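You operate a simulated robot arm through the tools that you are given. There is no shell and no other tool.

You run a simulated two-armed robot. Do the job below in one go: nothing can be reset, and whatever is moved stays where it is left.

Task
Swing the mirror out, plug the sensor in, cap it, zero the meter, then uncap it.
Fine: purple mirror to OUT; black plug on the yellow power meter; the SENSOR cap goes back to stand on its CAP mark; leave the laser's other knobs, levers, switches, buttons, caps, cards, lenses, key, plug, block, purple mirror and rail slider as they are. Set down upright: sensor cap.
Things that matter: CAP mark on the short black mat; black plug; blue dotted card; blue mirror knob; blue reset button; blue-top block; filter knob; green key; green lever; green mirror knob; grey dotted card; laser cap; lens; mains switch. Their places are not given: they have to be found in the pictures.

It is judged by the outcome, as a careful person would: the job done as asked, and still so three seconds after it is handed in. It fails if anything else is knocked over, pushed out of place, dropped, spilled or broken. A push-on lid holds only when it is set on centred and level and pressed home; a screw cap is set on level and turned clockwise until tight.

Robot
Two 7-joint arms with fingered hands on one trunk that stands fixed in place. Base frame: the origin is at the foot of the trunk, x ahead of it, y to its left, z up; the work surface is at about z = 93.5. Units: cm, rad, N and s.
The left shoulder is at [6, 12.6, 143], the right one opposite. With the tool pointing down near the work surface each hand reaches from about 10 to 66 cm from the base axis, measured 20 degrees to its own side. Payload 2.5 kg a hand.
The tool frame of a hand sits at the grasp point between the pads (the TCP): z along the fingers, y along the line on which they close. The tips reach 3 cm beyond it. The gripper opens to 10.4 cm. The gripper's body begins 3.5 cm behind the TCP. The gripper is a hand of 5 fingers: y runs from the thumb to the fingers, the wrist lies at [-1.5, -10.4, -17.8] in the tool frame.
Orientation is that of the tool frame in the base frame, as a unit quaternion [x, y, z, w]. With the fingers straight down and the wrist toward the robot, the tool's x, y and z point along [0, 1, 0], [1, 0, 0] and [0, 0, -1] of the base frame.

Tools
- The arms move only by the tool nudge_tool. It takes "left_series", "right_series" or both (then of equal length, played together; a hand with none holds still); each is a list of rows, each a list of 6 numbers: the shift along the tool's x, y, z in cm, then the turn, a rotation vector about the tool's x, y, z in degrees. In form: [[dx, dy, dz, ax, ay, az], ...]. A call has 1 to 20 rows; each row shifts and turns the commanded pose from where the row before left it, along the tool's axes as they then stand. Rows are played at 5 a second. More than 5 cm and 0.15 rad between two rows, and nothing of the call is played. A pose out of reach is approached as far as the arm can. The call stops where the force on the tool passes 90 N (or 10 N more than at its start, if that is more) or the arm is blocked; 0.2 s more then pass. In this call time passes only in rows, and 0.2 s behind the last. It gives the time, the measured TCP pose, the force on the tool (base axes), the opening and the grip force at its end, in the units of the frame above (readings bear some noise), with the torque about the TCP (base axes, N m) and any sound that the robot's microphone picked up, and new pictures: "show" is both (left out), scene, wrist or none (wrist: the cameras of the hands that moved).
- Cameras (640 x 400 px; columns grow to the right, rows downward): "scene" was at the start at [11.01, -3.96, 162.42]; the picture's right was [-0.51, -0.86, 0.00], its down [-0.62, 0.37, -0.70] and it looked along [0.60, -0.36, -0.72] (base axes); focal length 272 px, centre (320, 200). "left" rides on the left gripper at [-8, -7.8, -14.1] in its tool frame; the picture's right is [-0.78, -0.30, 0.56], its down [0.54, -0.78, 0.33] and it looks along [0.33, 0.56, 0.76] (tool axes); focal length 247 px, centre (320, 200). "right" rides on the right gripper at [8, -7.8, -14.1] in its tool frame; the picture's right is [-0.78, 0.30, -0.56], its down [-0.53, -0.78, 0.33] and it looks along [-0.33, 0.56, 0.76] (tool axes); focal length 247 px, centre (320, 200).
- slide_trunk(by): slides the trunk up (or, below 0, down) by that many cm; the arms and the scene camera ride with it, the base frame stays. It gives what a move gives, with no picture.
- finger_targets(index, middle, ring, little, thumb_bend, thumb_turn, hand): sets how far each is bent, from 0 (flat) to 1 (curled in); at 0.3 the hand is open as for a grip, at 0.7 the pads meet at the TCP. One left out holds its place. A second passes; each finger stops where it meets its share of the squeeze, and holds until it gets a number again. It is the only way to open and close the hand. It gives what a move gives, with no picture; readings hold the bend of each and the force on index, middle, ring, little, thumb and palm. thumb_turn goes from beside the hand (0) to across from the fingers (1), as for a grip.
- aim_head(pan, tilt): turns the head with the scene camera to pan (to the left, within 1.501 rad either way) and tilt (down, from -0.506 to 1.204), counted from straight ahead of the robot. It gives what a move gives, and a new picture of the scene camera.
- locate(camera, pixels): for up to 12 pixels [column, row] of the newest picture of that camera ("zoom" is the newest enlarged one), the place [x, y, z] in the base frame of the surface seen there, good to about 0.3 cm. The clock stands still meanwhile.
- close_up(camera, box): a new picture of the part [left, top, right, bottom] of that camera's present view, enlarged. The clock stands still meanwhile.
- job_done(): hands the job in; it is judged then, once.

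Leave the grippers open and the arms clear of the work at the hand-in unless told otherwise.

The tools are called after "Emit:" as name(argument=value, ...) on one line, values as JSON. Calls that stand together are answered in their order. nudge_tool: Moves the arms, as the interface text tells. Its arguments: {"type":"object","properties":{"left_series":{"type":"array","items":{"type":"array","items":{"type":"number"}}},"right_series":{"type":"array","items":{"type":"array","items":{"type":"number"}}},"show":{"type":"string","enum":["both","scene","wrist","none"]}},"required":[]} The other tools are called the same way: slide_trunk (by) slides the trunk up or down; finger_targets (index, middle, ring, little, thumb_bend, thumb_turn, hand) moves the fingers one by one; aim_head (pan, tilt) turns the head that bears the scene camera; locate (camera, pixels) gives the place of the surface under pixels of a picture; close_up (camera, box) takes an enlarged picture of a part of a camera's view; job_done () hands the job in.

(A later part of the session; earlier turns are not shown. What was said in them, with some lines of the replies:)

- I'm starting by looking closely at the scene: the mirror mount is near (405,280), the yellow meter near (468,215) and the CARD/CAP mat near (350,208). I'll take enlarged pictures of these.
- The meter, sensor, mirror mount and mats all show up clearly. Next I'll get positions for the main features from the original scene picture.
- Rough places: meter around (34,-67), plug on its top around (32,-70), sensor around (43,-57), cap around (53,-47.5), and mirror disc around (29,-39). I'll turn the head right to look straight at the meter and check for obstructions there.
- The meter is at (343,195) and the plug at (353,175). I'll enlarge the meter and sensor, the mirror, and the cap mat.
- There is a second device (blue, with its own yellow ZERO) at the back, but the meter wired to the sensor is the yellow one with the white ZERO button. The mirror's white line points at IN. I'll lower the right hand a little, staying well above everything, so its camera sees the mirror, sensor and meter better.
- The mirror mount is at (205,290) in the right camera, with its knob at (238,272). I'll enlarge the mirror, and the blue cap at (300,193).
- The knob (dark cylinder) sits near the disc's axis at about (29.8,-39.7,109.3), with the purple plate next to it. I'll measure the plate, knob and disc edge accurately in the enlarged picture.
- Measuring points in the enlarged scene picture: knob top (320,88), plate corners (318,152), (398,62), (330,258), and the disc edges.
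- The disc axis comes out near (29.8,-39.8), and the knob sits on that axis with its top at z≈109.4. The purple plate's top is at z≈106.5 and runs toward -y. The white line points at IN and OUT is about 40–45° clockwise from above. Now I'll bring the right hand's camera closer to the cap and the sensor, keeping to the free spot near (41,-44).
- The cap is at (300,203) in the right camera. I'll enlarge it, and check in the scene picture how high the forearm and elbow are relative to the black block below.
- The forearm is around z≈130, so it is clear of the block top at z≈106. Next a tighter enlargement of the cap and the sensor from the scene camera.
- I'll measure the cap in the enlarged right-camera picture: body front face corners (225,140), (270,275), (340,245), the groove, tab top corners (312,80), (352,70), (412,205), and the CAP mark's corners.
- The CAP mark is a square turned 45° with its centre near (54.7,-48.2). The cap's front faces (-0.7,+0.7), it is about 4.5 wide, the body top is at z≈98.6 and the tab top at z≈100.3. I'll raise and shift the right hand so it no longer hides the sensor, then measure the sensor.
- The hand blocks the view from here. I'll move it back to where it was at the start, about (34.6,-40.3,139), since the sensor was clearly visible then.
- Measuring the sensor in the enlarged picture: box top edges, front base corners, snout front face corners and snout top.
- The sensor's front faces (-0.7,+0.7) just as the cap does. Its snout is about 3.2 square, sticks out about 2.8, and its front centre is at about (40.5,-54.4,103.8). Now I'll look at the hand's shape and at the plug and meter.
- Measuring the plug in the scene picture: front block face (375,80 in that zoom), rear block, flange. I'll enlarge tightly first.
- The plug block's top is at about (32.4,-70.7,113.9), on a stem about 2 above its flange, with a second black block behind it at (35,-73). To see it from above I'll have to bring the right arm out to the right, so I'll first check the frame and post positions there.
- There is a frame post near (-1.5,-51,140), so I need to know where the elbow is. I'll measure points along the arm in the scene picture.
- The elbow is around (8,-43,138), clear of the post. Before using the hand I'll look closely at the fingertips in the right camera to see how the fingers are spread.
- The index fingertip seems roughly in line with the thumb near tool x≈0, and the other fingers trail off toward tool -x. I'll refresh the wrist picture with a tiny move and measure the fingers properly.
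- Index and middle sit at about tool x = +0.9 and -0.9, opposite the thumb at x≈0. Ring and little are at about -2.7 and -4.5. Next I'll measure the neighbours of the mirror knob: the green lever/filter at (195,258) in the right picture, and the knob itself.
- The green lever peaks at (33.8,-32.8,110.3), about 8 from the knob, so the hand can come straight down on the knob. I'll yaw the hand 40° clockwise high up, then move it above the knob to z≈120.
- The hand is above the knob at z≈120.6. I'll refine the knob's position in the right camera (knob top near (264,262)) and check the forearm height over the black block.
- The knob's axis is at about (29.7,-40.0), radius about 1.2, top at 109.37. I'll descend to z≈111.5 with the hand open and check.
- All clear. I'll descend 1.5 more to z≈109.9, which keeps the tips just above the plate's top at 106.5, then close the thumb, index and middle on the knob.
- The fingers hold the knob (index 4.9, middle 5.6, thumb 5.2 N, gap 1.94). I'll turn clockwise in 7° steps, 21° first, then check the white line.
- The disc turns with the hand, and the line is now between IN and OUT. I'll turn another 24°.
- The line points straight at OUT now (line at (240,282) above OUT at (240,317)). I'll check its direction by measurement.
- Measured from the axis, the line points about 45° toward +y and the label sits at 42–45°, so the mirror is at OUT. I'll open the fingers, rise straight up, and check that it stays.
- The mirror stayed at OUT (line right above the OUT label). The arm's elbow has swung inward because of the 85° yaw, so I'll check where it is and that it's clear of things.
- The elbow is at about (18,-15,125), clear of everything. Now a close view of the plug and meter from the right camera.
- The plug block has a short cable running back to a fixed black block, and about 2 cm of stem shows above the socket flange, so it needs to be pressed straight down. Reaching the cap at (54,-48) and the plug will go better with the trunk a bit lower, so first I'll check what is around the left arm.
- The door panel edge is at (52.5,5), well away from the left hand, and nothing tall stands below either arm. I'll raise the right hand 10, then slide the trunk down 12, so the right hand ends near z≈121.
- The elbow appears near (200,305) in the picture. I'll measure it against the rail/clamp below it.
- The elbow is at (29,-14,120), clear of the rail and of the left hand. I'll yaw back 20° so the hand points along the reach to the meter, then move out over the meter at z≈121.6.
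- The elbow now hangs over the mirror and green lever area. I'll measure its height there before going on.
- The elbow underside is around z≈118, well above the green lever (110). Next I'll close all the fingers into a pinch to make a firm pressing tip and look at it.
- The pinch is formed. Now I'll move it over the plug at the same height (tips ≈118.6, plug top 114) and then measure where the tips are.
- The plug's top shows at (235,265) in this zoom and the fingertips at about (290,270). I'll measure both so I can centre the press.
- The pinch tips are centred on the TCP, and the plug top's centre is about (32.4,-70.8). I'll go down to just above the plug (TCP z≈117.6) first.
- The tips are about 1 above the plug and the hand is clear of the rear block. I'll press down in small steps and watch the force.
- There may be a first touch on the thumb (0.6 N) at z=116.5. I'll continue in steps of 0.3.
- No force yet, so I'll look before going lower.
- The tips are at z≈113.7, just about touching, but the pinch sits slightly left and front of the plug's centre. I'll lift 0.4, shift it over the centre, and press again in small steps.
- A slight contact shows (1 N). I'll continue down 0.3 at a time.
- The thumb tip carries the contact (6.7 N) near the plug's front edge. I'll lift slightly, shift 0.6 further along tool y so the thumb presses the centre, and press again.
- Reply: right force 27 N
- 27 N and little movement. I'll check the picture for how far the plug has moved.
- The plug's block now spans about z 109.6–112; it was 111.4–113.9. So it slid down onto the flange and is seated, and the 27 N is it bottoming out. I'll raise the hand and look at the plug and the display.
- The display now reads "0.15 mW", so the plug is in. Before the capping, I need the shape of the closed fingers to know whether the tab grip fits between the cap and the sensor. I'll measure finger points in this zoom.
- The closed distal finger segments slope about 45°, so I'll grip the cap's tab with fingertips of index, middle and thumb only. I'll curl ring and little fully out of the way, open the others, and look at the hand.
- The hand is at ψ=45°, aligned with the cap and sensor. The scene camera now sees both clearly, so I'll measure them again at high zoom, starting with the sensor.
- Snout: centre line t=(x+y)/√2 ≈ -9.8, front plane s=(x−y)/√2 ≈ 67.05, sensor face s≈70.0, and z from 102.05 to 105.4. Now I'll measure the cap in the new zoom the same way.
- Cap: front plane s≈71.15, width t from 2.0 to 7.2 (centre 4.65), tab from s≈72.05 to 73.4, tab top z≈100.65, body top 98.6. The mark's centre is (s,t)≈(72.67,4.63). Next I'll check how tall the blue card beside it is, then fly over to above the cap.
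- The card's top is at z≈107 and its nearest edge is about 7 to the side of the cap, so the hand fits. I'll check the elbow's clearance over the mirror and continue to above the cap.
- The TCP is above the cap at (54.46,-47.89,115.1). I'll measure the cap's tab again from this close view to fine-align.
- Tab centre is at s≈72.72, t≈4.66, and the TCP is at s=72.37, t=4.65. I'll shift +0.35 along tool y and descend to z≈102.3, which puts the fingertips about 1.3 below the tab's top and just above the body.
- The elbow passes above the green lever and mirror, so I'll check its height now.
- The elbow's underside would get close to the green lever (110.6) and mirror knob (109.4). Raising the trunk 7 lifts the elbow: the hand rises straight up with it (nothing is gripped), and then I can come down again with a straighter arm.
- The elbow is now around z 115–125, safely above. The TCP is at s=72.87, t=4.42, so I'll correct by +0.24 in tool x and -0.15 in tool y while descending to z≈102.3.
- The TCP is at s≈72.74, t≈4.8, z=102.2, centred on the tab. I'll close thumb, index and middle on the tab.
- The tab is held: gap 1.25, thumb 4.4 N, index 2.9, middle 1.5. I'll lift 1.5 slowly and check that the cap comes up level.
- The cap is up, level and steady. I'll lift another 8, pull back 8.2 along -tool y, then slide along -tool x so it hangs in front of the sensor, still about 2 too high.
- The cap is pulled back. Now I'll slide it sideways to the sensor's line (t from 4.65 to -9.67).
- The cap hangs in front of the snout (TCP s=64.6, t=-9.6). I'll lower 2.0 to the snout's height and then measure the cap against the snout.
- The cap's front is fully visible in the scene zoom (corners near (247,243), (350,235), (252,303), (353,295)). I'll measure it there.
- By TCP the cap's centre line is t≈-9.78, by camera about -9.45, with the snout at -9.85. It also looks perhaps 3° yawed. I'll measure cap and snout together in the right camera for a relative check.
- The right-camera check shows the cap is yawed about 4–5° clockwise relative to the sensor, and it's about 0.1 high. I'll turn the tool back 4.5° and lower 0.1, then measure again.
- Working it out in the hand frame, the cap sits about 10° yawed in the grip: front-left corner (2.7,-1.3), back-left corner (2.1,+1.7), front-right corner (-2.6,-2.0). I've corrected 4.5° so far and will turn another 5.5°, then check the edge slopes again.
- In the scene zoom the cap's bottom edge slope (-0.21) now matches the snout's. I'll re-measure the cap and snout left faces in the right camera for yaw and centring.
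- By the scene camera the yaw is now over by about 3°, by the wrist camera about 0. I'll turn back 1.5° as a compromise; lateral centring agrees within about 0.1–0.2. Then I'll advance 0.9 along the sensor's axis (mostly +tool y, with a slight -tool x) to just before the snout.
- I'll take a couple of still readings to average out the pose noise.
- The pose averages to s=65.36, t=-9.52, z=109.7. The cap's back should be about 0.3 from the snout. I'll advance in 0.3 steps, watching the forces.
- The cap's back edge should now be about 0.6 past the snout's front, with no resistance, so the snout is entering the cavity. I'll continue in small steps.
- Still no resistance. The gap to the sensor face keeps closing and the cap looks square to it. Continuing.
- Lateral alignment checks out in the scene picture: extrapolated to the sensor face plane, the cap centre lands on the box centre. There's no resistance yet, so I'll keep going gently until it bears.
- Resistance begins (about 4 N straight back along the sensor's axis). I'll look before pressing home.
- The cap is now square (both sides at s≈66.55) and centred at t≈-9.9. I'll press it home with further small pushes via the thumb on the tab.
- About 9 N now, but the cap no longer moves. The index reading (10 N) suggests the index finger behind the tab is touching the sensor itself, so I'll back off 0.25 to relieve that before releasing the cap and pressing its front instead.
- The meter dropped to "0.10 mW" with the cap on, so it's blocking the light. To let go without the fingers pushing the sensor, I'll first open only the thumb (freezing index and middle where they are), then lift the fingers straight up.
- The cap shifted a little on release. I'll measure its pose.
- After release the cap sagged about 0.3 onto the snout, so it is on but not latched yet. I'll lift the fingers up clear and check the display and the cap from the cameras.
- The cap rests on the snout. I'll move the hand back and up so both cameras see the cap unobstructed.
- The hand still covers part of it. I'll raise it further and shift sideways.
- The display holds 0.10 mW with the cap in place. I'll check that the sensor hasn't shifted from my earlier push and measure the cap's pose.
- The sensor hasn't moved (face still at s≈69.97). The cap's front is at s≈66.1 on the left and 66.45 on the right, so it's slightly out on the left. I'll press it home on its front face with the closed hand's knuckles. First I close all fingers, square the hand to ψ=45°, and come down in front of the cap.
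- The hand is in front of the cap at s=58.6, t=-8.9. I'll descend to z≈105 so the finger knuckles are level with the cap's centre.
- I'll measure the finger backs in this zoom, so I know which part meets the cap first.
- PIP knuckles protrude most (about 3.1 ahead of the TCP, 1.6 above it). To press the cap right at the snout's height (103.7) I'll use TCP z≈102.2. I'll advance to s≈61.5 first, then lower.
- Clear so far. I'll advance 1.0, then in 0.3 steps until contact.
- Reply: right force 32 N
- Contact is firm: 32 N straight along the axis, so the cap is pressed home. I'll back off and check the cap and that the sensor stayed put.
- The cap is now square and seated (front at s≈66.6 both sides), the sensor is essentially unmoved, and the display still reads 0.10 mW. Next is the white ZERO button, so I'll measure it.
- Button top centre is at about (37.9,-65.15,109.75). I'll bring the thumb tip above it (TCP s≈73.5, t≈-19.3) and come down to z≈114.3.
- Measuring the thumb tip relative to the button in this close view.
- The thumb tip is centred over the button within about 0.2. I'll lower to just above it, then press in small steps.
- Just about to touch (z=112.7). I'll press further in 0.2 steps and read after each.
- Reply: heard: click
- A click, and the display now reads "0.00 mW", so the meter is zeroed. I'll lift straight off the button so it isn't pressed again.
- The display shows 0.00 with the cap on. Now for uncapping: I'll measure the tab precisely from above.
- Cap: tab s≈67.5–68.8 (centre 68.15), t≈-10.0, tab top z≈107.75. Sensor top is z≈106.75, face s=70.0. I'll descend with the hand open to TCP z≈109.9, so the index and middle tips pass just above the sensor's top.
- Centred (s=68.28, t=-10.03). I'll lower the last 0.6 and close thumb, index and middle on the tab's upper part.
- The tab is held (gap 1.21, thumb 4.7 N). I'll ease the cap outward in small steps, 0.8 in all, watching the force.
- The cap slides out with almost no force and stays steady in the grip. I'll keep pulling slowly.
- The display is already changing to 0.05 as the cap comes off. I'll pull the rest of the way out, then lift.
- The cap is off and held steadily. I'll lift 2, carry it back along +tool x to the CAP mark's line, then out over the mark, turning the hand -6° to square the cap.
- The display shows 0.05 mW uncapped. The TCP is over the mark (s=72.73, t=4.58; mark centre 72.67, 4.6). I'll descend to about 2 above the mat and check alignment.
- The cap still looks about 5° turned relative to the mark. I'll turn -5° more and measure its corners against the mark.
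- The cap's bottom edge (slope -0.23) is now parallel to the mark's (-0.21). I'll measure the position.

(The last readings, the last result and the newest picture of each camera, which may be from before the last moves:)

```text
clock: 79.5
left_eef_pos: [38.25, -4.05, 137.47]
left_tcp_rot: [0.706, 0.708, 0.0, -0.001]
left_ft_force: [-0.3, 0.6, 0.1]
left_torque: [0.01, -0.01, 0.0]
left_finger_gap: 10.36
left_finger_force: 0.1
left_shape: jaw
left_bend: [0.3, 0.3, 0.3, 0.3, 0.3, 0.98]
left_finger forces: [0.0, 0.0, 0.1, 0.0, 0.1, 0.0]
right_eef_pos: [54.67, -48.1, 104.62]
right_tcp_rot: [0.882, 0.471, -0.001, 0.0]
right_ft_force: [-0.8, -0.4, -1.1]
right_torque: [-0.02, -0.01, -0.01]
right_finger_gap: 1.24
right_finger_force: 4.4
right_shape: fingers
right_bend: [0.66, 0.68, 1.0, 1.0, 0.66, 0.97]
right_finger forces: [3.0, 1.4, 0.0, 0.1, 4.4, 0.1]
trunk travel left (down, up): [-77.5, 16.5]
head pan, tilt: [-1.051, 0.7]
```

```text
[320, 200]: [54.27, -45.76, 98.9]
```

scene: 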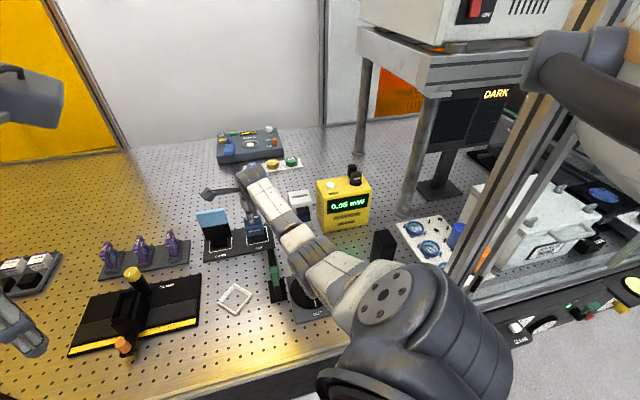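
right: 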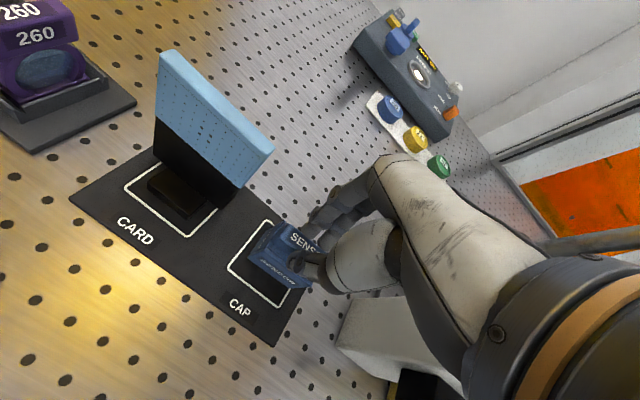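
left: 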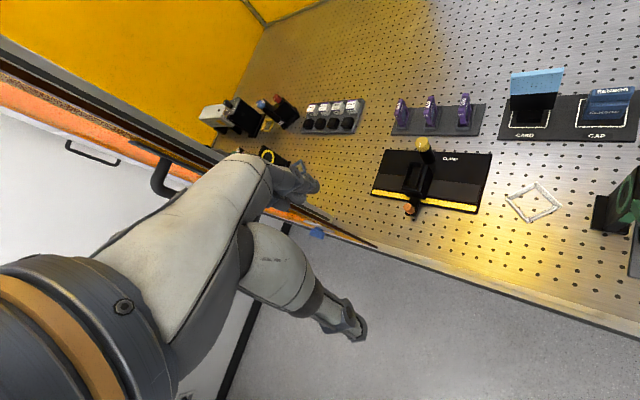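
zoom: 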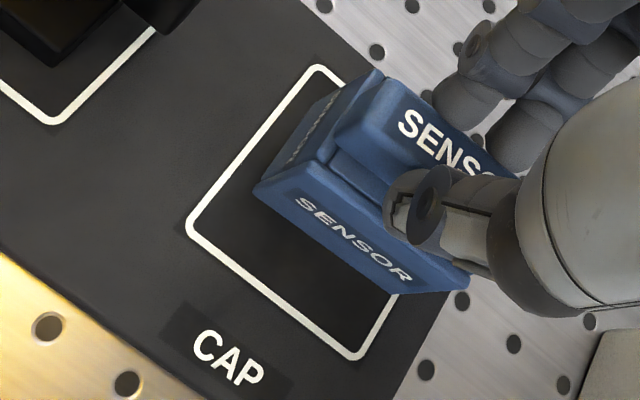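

The cap is level, centred in t (4.7 against 4.68) and about 0.3 forward of centre. I'll nudge it +0.2 along s and lower it gently to the mat, expected about 2.1 down.

Emit:
nudge_tool(right_series=[[-0.04, 0.2, 0.6, 0, 0, 0], [0, 0, 0.6, 0, 0, 0], [0, 0, 0.5, 0, 0, 0]], show="none")

Emit:
nudge_tool(right_series=[[0, 0, 0.2, 0, 0, 0]], show="none")

Emit:
nudge_tool(right_series=[[0, 0, 0.15, 0, 0, 0]], show="wrist")

Emit:
close_up(camera="right", box=[215, 200, 320, 320])

Emit:
close_up(camera="scene", box=[230, 195, 290, 260])

```text
clock: 80.3
left_eef_pos: [38.19, -4.12, 137.64]
left_tcp_rot: [0.706, 0.708, 0.0, 0.0]
left_ft_force: [-0.1, -0.9, 0.7]
left_torque: [-0.02, -0.01, 0.01]
left_finger_gap: 10.33
left_finger_force: 0.0
left_shape: jaw
left_bend: [0.3, 0.3, 0.3, 0.3, 0.3, 0.98]
left_finger forces: [0.1, 0.0, 0.1, 0.0, 0.0, 0.0]
right_eef_pos: [54.74, -48.22, 102.96]
right_tcp_rot: [0.883, 0.47, 0.0, 0.001]
right_ft_force: [0.2, -0.3, 0.2]
right_torque: [0.0, 0.03, -0.04]
right_finger_gap: 1.24
right_finger_force: 3.9
right_shape: fingers
right_bend: [0.66, 0.68, 1.0, 1.0, 0.66, 0.97]
right_finger forces: [2.9, 1.4, 0.1, 0.0, 4.4, 0.1]
trunk travel left (down, up): [-77.5, 16.5]
head pan, tilt: [-1.051, 0.7]
```

```text
clock: 80.7
left_eef_pos: [38.29, -4.05, 137.59]
left_tcp_rot: [0.706, 0.708, 0.0, 0.0]
left_ft_force: [-0.1, 0.2, 0.4]
left_torque: [0.01, 0.03, 0.04]
left_finger_gap: 10.37
left_finger_force: 0.1
left_shape: jaw
left_bend: [0.3, 0.3, 0.3, 0.3, 0.3, 0.98]
left_finger forces: [0.0, 0.0, 0.0, 0.0, 0.0, 0.1]
right_eef_pos: [54.79, -48.17, 102.96]
right_tcp_rot: [0.883, 0.47, 0.0, 0.001]
right_ft_force: [-0.1, -0.7, 1.6]
right_torque: [-0.02, -0.03, -0.02]
right_finger_gap: 1.23
right_finger_force: 4.3
right_shape: fingers
right_bend: [0.66, 0.68, 1.0, 1.0, 0.66, 0.97]
right_finger forces: [3.2, 1.6, 0.0, 0.0, 4.3, 0.0]
trunk travel left (down, up): [-77.5, 16.5]
head pan, tilt: [-1.051, 0.7]
```

```text
clock: 81.1
left_eef_pos: [38.13, -4.0, 137.56]
left_tcp_rot: [0.707, 0.707, 0.0, 0.0]
left_ft_force: [-0.5, 1.3, 0.4]
left_torque: [0.01, -0.01, 0.01]
left_finger_gap: 10.36
left_finger_force: 0.1
left_shape: jaw
left_bend: [0.3, 0.3, 0.3, 0.3, 0.3, 0.98]
left_finger forces: [0.0, 0.1, 0.1, 0.1, 0.0, 0.0]
right_eef_pos: [54.68, -48.28, 102.81]
right_tcp_rot: [0.883, 0.469, 0.002, 0.002]
right_ft_force: [1.0, -1.1, 5.4]
right_torque: [0.0, -0.04, -0.02]
right_finger_gap: 1.22
right_finger_force: 5.0
right_shape: fingers
right_bend: [0.66, 0.68, 1.0, 1.0, 0.66, 0.97]
right_finger forces: [3.9, 2.2, 0.1, 0.0, 4.5, 0.1]
trunk travel left (down, up): [-77.5, 16.5]
head pan, tilt: [-1.051, 0.7]
```

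right: 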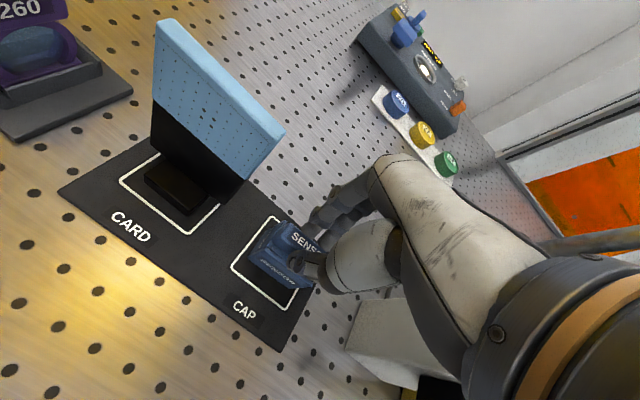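

```text
3.33 times, centred on (268, 260) of right
```

zoom: 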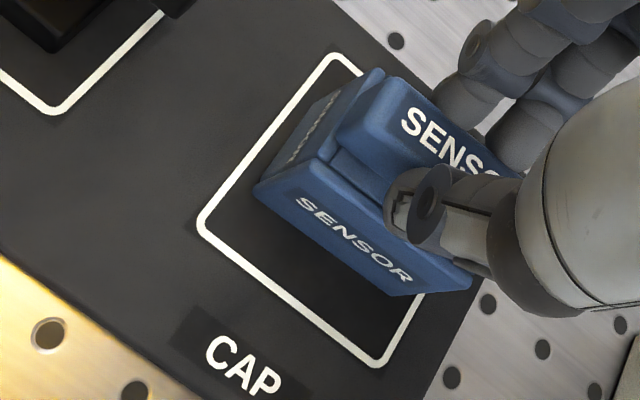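

```text
6.15 times, centred on (260, 228) of scene
```

zoom: 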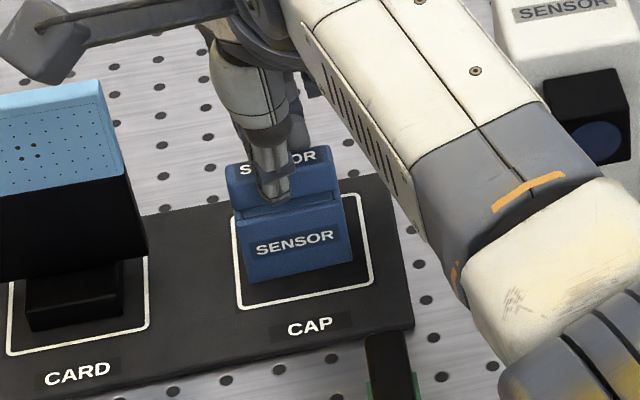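

The cap touches the mat (5.4 N up at z=102.8) and sits inside the mark. I'll ease up 0.1 and open the fingers.

Emit:
nudge_tool(right_series=[[0, 0, -0.12, 0, 0, 0]], show="none")

Emit:
finger_targets(hand="right", index=0.3, middle=0.3, thumb_bend=0.3)

Emit:
close_up(camera="right", box=[215, 180, 340, 320])

Emit:
close_up(camera="scene", box=[230, 195, 290, 260])

```text
clock: 81.5
left_eef_pos: [38.11, -4.04, 137.6]
left_tcp_rot: [0.706, 0.708, 0.0, 0.0]
left_ft_force: [0.1, 0.7, 0.0]
left_torque: [-0.01, 0.02, 0.02]
left_finger_gap: 10.37
left_finger_force: 0.1
left_shape: jaw
left_bend: [0.3, 0.3, 0.3, 0.3, 0.3, 0.98]
left_finger forces: [0.0, 0.1, 0.1, 0.0, 0.0, 0.0]
right_eef_pos: [54.71, -48.14, 102.86]
right_tcp_rot: [0.883, 0.469, 0.0, 0.0]
right_ft_force: [1.4, -1.0, 6.0]
right_torque: [-0.02, 0.01, -0.04]
right_finger_gap: 1.2
right_finger_force: 5.4
right_shape: fingers
right_bend: [0.66, 0.68, 1.0, 1.0, 0.66, 0.97]
right_finger forces: [4.0, 2.3, 0.0, 0.1, 4.6, 0.0]
trunk travel left (down, up): [-77.5, 16.5]
head pan, tilt: [-1.051, 0.7]
```

```text
clock: 82.5
left_eef_pos: [38.15, -3.98, 137.54]
left_tcp_rot: [0.707, 0.707, -0.001, -0.001]
left_ft_force: [0.6, 0.6, -1.1]
left_torque: [-0.02, -0.01, 0.04]
left_finger_gap: 10.33
left_finger_force: 0.1
left_shape: jaw
left_bend: [0.3, 0.3, 0.3, 0.3, 0.3, 0.98]
left_finger forces: [0.1, 0.1, 0.0, 0.0, 0.0, 0.0]
right_eef_pos: [54.73, -48.27, 102.61]
right_tcp_rot: [0.883, 0.47, 0.0, -0.001]
right_ft_force: [0.0, -0.5, -0.2]
right_torque: [-0.01, 0.0, 0.0]
right_finger_gap: 10.28
right_finger_force: 0.1
right_shape: fingers
right_bend: [0.3, 0.3, 1.0, 1.0, 0.3, 0.97]
right_finger forces: [0.0, 0.0, 0.0, 0.0, 0.1, 0.1]
trunk travel left (down, up): [-77.5, 16.5]
head pan, tilt: [-1.051, 0.7]
```

```text
2.86 times, centred on (278, 250) of right
```

zoom: 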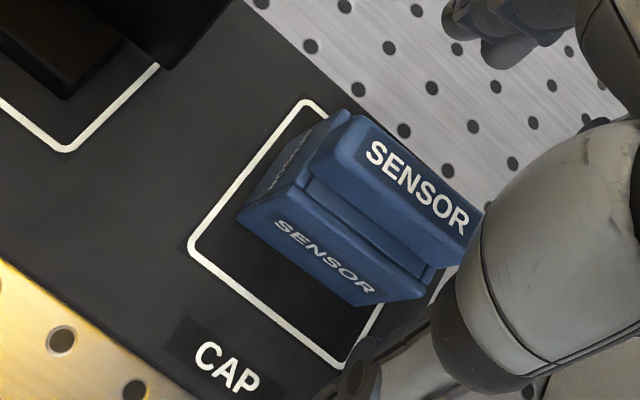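

```text
6.15 times, centred on (260, 228) of scene
```

zoom: 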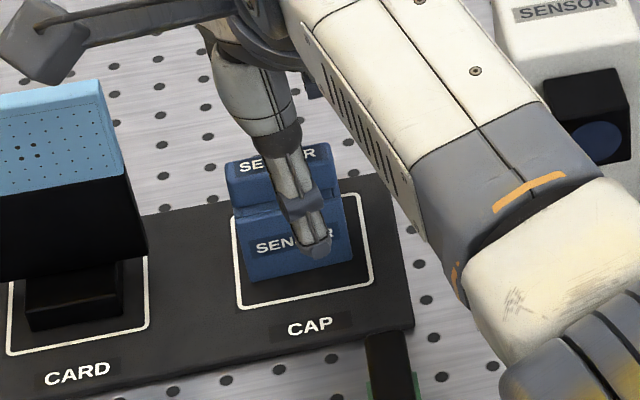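

The cap stands upright inside its mark. I'll rise straight up, then check it.

Emit:
nudge_tool(right_series=[[0, 0, -1.5, 0, 0, 0], [0, 0, -3, 0, 0, 0], [0, 0, -4, 0, 0, 0], [0, 0, -4.5, 0, 0, 0], [0, 0, -4.5, 0, 0, 0]], show="both")

Emit:
close_up(camera="scene", box=[220, 190, 300, 265])

Emit:
close_up(camera="right", box=[180, 200, 300, 320])

```text
clock: 83.7
left_eef_pos: [38.09, -3.94, 137.63]
left_tcp_rot: [0.706, 0.708, 0.0, 0.0]
left_ft_force: [-0.4, -0.7, 0.9]
left_torque: [0.01, 0.0, 0.01]
left_finger_gap: 10.37
left_finger_force: 0.1
left_shape: jaw
left_bend: [0.3, 0.3, 0.3, 0.3, 0.3, 0.98]
left_finger forces: [0.1, 0.0, 0.0, 0.1, 0.1, 0.0]
right_eef_pos: [54.57, -48.23, 120.04]
right_tcp_rot: [0.883, 0.47, -0.001, 0.0]
right_ft_force: [-0.5, 0.9, 0.6]
right_torque: [0.01, 0.01, 0.0]
right_finger_gap: 10.28
right_finger_force: 0.0
right_shape: fingers
right_bend: [0.3, 0.3, 1.0, 1.0, 0.3, 0.97]
right_finger forces: [0.0, 0.1, 0.0, 0.0, 0.0, 0.0]
trunk travel left (down, up): [-77.5, 16.5]
head pan, tilt: [-1.051, 0.7]
```

scene: 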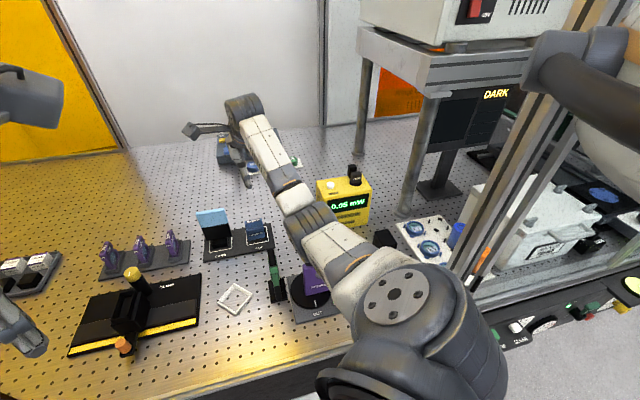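
right: 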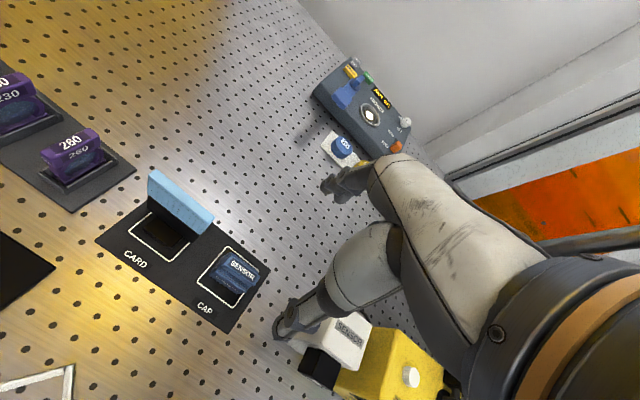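

```text
5.33 times, centred on (260, 228) of scene
```

zoom: 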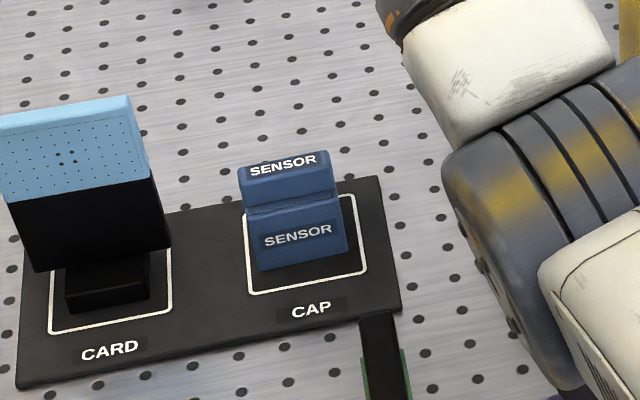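

```text
3.33 times, centred on (240, 260) of right
```

zoom: 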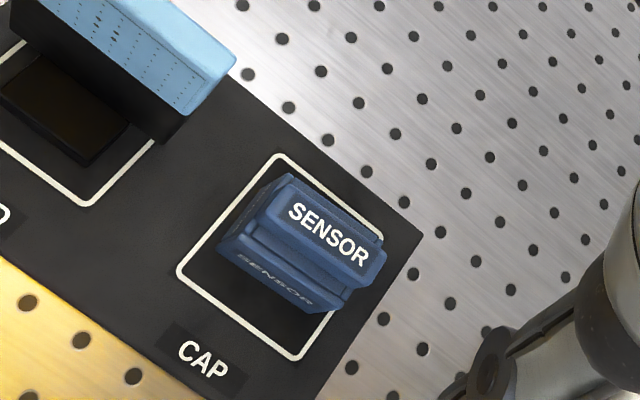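

The cap stands squarely on its mark and the display reads 0.05 mW. I'll open ring and little too, then retreat the right arm up and back.

Emit:
nudge_tool(right_series=[[0, 0, -4, 0, 0, 0], [0, 0, -4, 0, 0, 0], [0, 0, -4, 0, 0, 0], [-0.8, -4, -1, 0, 0, 0], [-0.8, -4, -1, 0, 0, 0], [-0.8, -4, -1, 0, 0, 0], [-0.8, -4, -1, 0, 0, 0], [-0.8, -4, -1, 0, 0, 0]], show="scene")

Emit:
finger_targets(hand="right", index=0.3, middle=0.3, ring=0.3, little=0.3, thumb_bend=0.3)

Emit:
close_up(camera="scene", box=[190, 160, 390, 330])

Emit:
close_up(camera="scene", box=[260, 235, 350, 330])

```text
clock: 85.5
left_eef_pos: [38.02, -4.03, 137.62]
left_tcp_rot: [0.706, 0.708, 0.0, 0.0]
left_ft_force: [1.0, -0.3, -0.1]
left_torque: [0.02, -0.02, 0.0]
left_finger_gap: 10.34
left_finger_force: 0.0
left_shape: jaw
left_bend: [0.3, 0.3, 0.3, 0.3, 0.3, 0.98]
left_finger forces: [0.0, 0.0, 0.0, 0.0, 0.1, 0.0]
right_eef_pos: [35.87, -40.31, 137.09]
right_tcp_rot: [0.883, 0.469, -0.001, 0.0]
right_ft_force: [-0.5, 0.0, 0.7]
right_torque: [0.02, -0.03, 0.02]
right_finger_gap: 10.3
right_finger_force: 0.1
right_shape: fingers
right_bend: [0.3, 0.3, 1.0, 1.0, 0.3, 0.97]
right_finger forces: [0.1, 0.1, 0.0, 0.0, 0.0, 0.1]
trunk travel left (down, up): [-77.5, 16.5]
head pan, tilt: [-1.051, 0.7]
```

scene: 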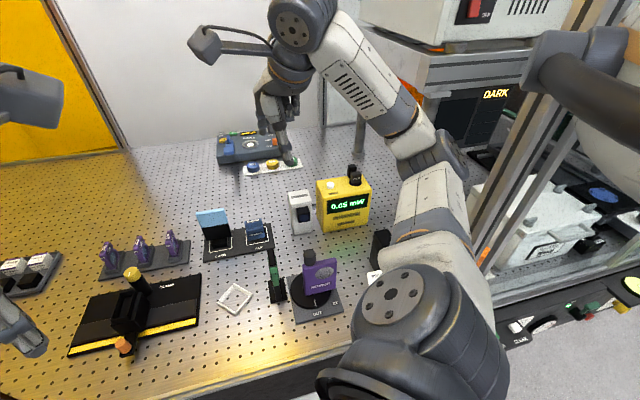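

```text
clock: 86.5
left_eef_pos: [38.15, -4.11, 137.57]
left_tcp_rot: [0.707, 0.707, 0.001, -0.001]
left_ft_force: [0.5, -0.1, -0.5]
left_torque: [0.0, -0.02, -0.02]
left_finger_gap: 10.34
left_finger_force: 0.0
left_shape: jaw
left_bend: [0.3, 0.3, 0.3, 0.3, 0.3, 0.98]
left_finger forces: [0.1, 0.0, 0.0, 0.1, 0.0, 0.0]
right_eef_pos: [35.98, -40.55, 137.06]
right_tcp_rot: [0.883, 0.469, 0.0, 0.0]
right_ft_force: [-0.3, -0.8, -0.1]
right_torque: [0.02, 0.0, -0.02]
right_finger_gap: 10.32
right_finger_force: 0.0
right_shape: fingers
right_bend: [0.3, 0.3, 0.3, 0.3, 0.3, 0.97]
right_finger forces: [0.0, 0.1, 0.1, 0.1, 0.0, 0.1]
trunk travel left (down, up): [-77.5, 16.5]
head pan, tilt: [-1.051, 0.7]
```

```text
2.35 times, centred on (290, 245) of scene
```

zoom: 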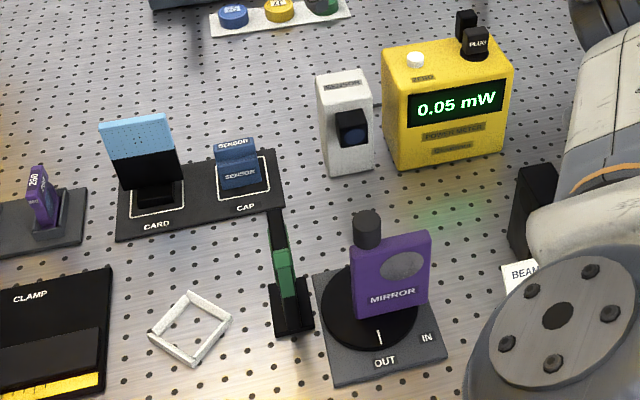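

```text
4.21 times, centred on (305, 282) of scene
```

zoom: 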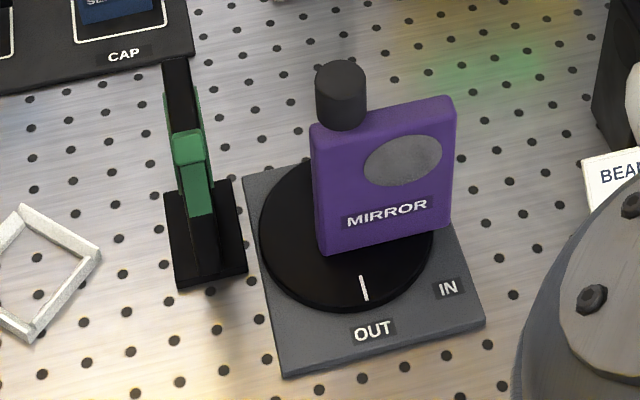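

All looks right: mirror line on OUT, plug down, 0.05 mW uncapped after zeroing, cap standing on its mark, sensor upright. One last check that the black block and the arm beside it are clear and unmoved.

Emit:
locate(camera="scene", pixels=[[377, 236], [378, 250], [405, 240], [395, 255], [255, 222], [302, 205], [375, 278]])

Emit:
close_up(camera="right", box=[100, 150, 420, 400])

```text
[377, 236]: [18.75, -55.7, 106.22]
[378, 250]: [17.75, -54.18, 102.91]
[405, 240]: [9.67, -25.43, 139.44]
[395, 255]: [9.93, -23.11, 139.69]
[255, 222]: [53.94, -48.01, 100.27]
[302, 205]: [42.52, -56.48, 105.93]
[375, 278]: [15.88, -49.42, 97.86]
```

```text
1.60 times, centred on (260, 275) of right
```

zoom: 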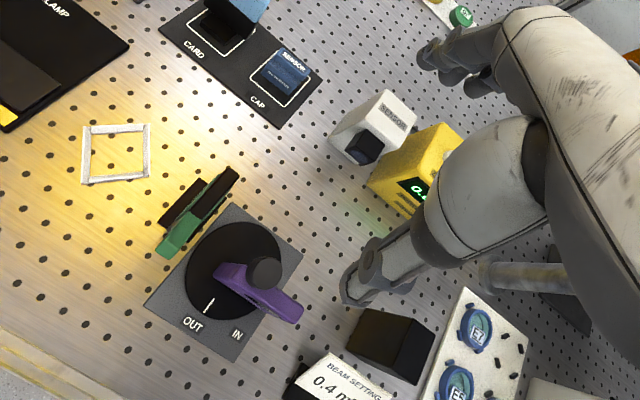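

The block is where it was, the arm is well above everything (z≈139), and both hands are open. Mirror OUT, plug seated, meter zeroed while capped, cap back upright on its mark: handing in.

Emit:
job_done()

```text
The job is handed in.
```

I've handed the job in with all five steps done. The result wasn't shown to me.

- **Mirror:** I turned it by its knob from IN to OUT, and the white line sits on the OUT label.
- **Plug:** I pressed it down until it seated, and the yellow meter then came on at 0.15 mW.
- **Cap on:** I pushed the sensor cap onto the sensor and pressed it home, and the reading fell to 0.10 mW. Pressing it home took about 32 N, a firm push on the sensor. Afterwards the sensor measured in the same place to within 1–2 mm.
- **Zero:** I pressed the white ZERO button with the cap on. It clicked and the display went to 0.00 mW.
- **Uncap:** I pulled the cap off and stood it upright inside the CAP mark. The meter now reads 0.05 mW.

Both hands are open and clear of the work. Nothing was knocked over or dropped, and I left everything else as it was.
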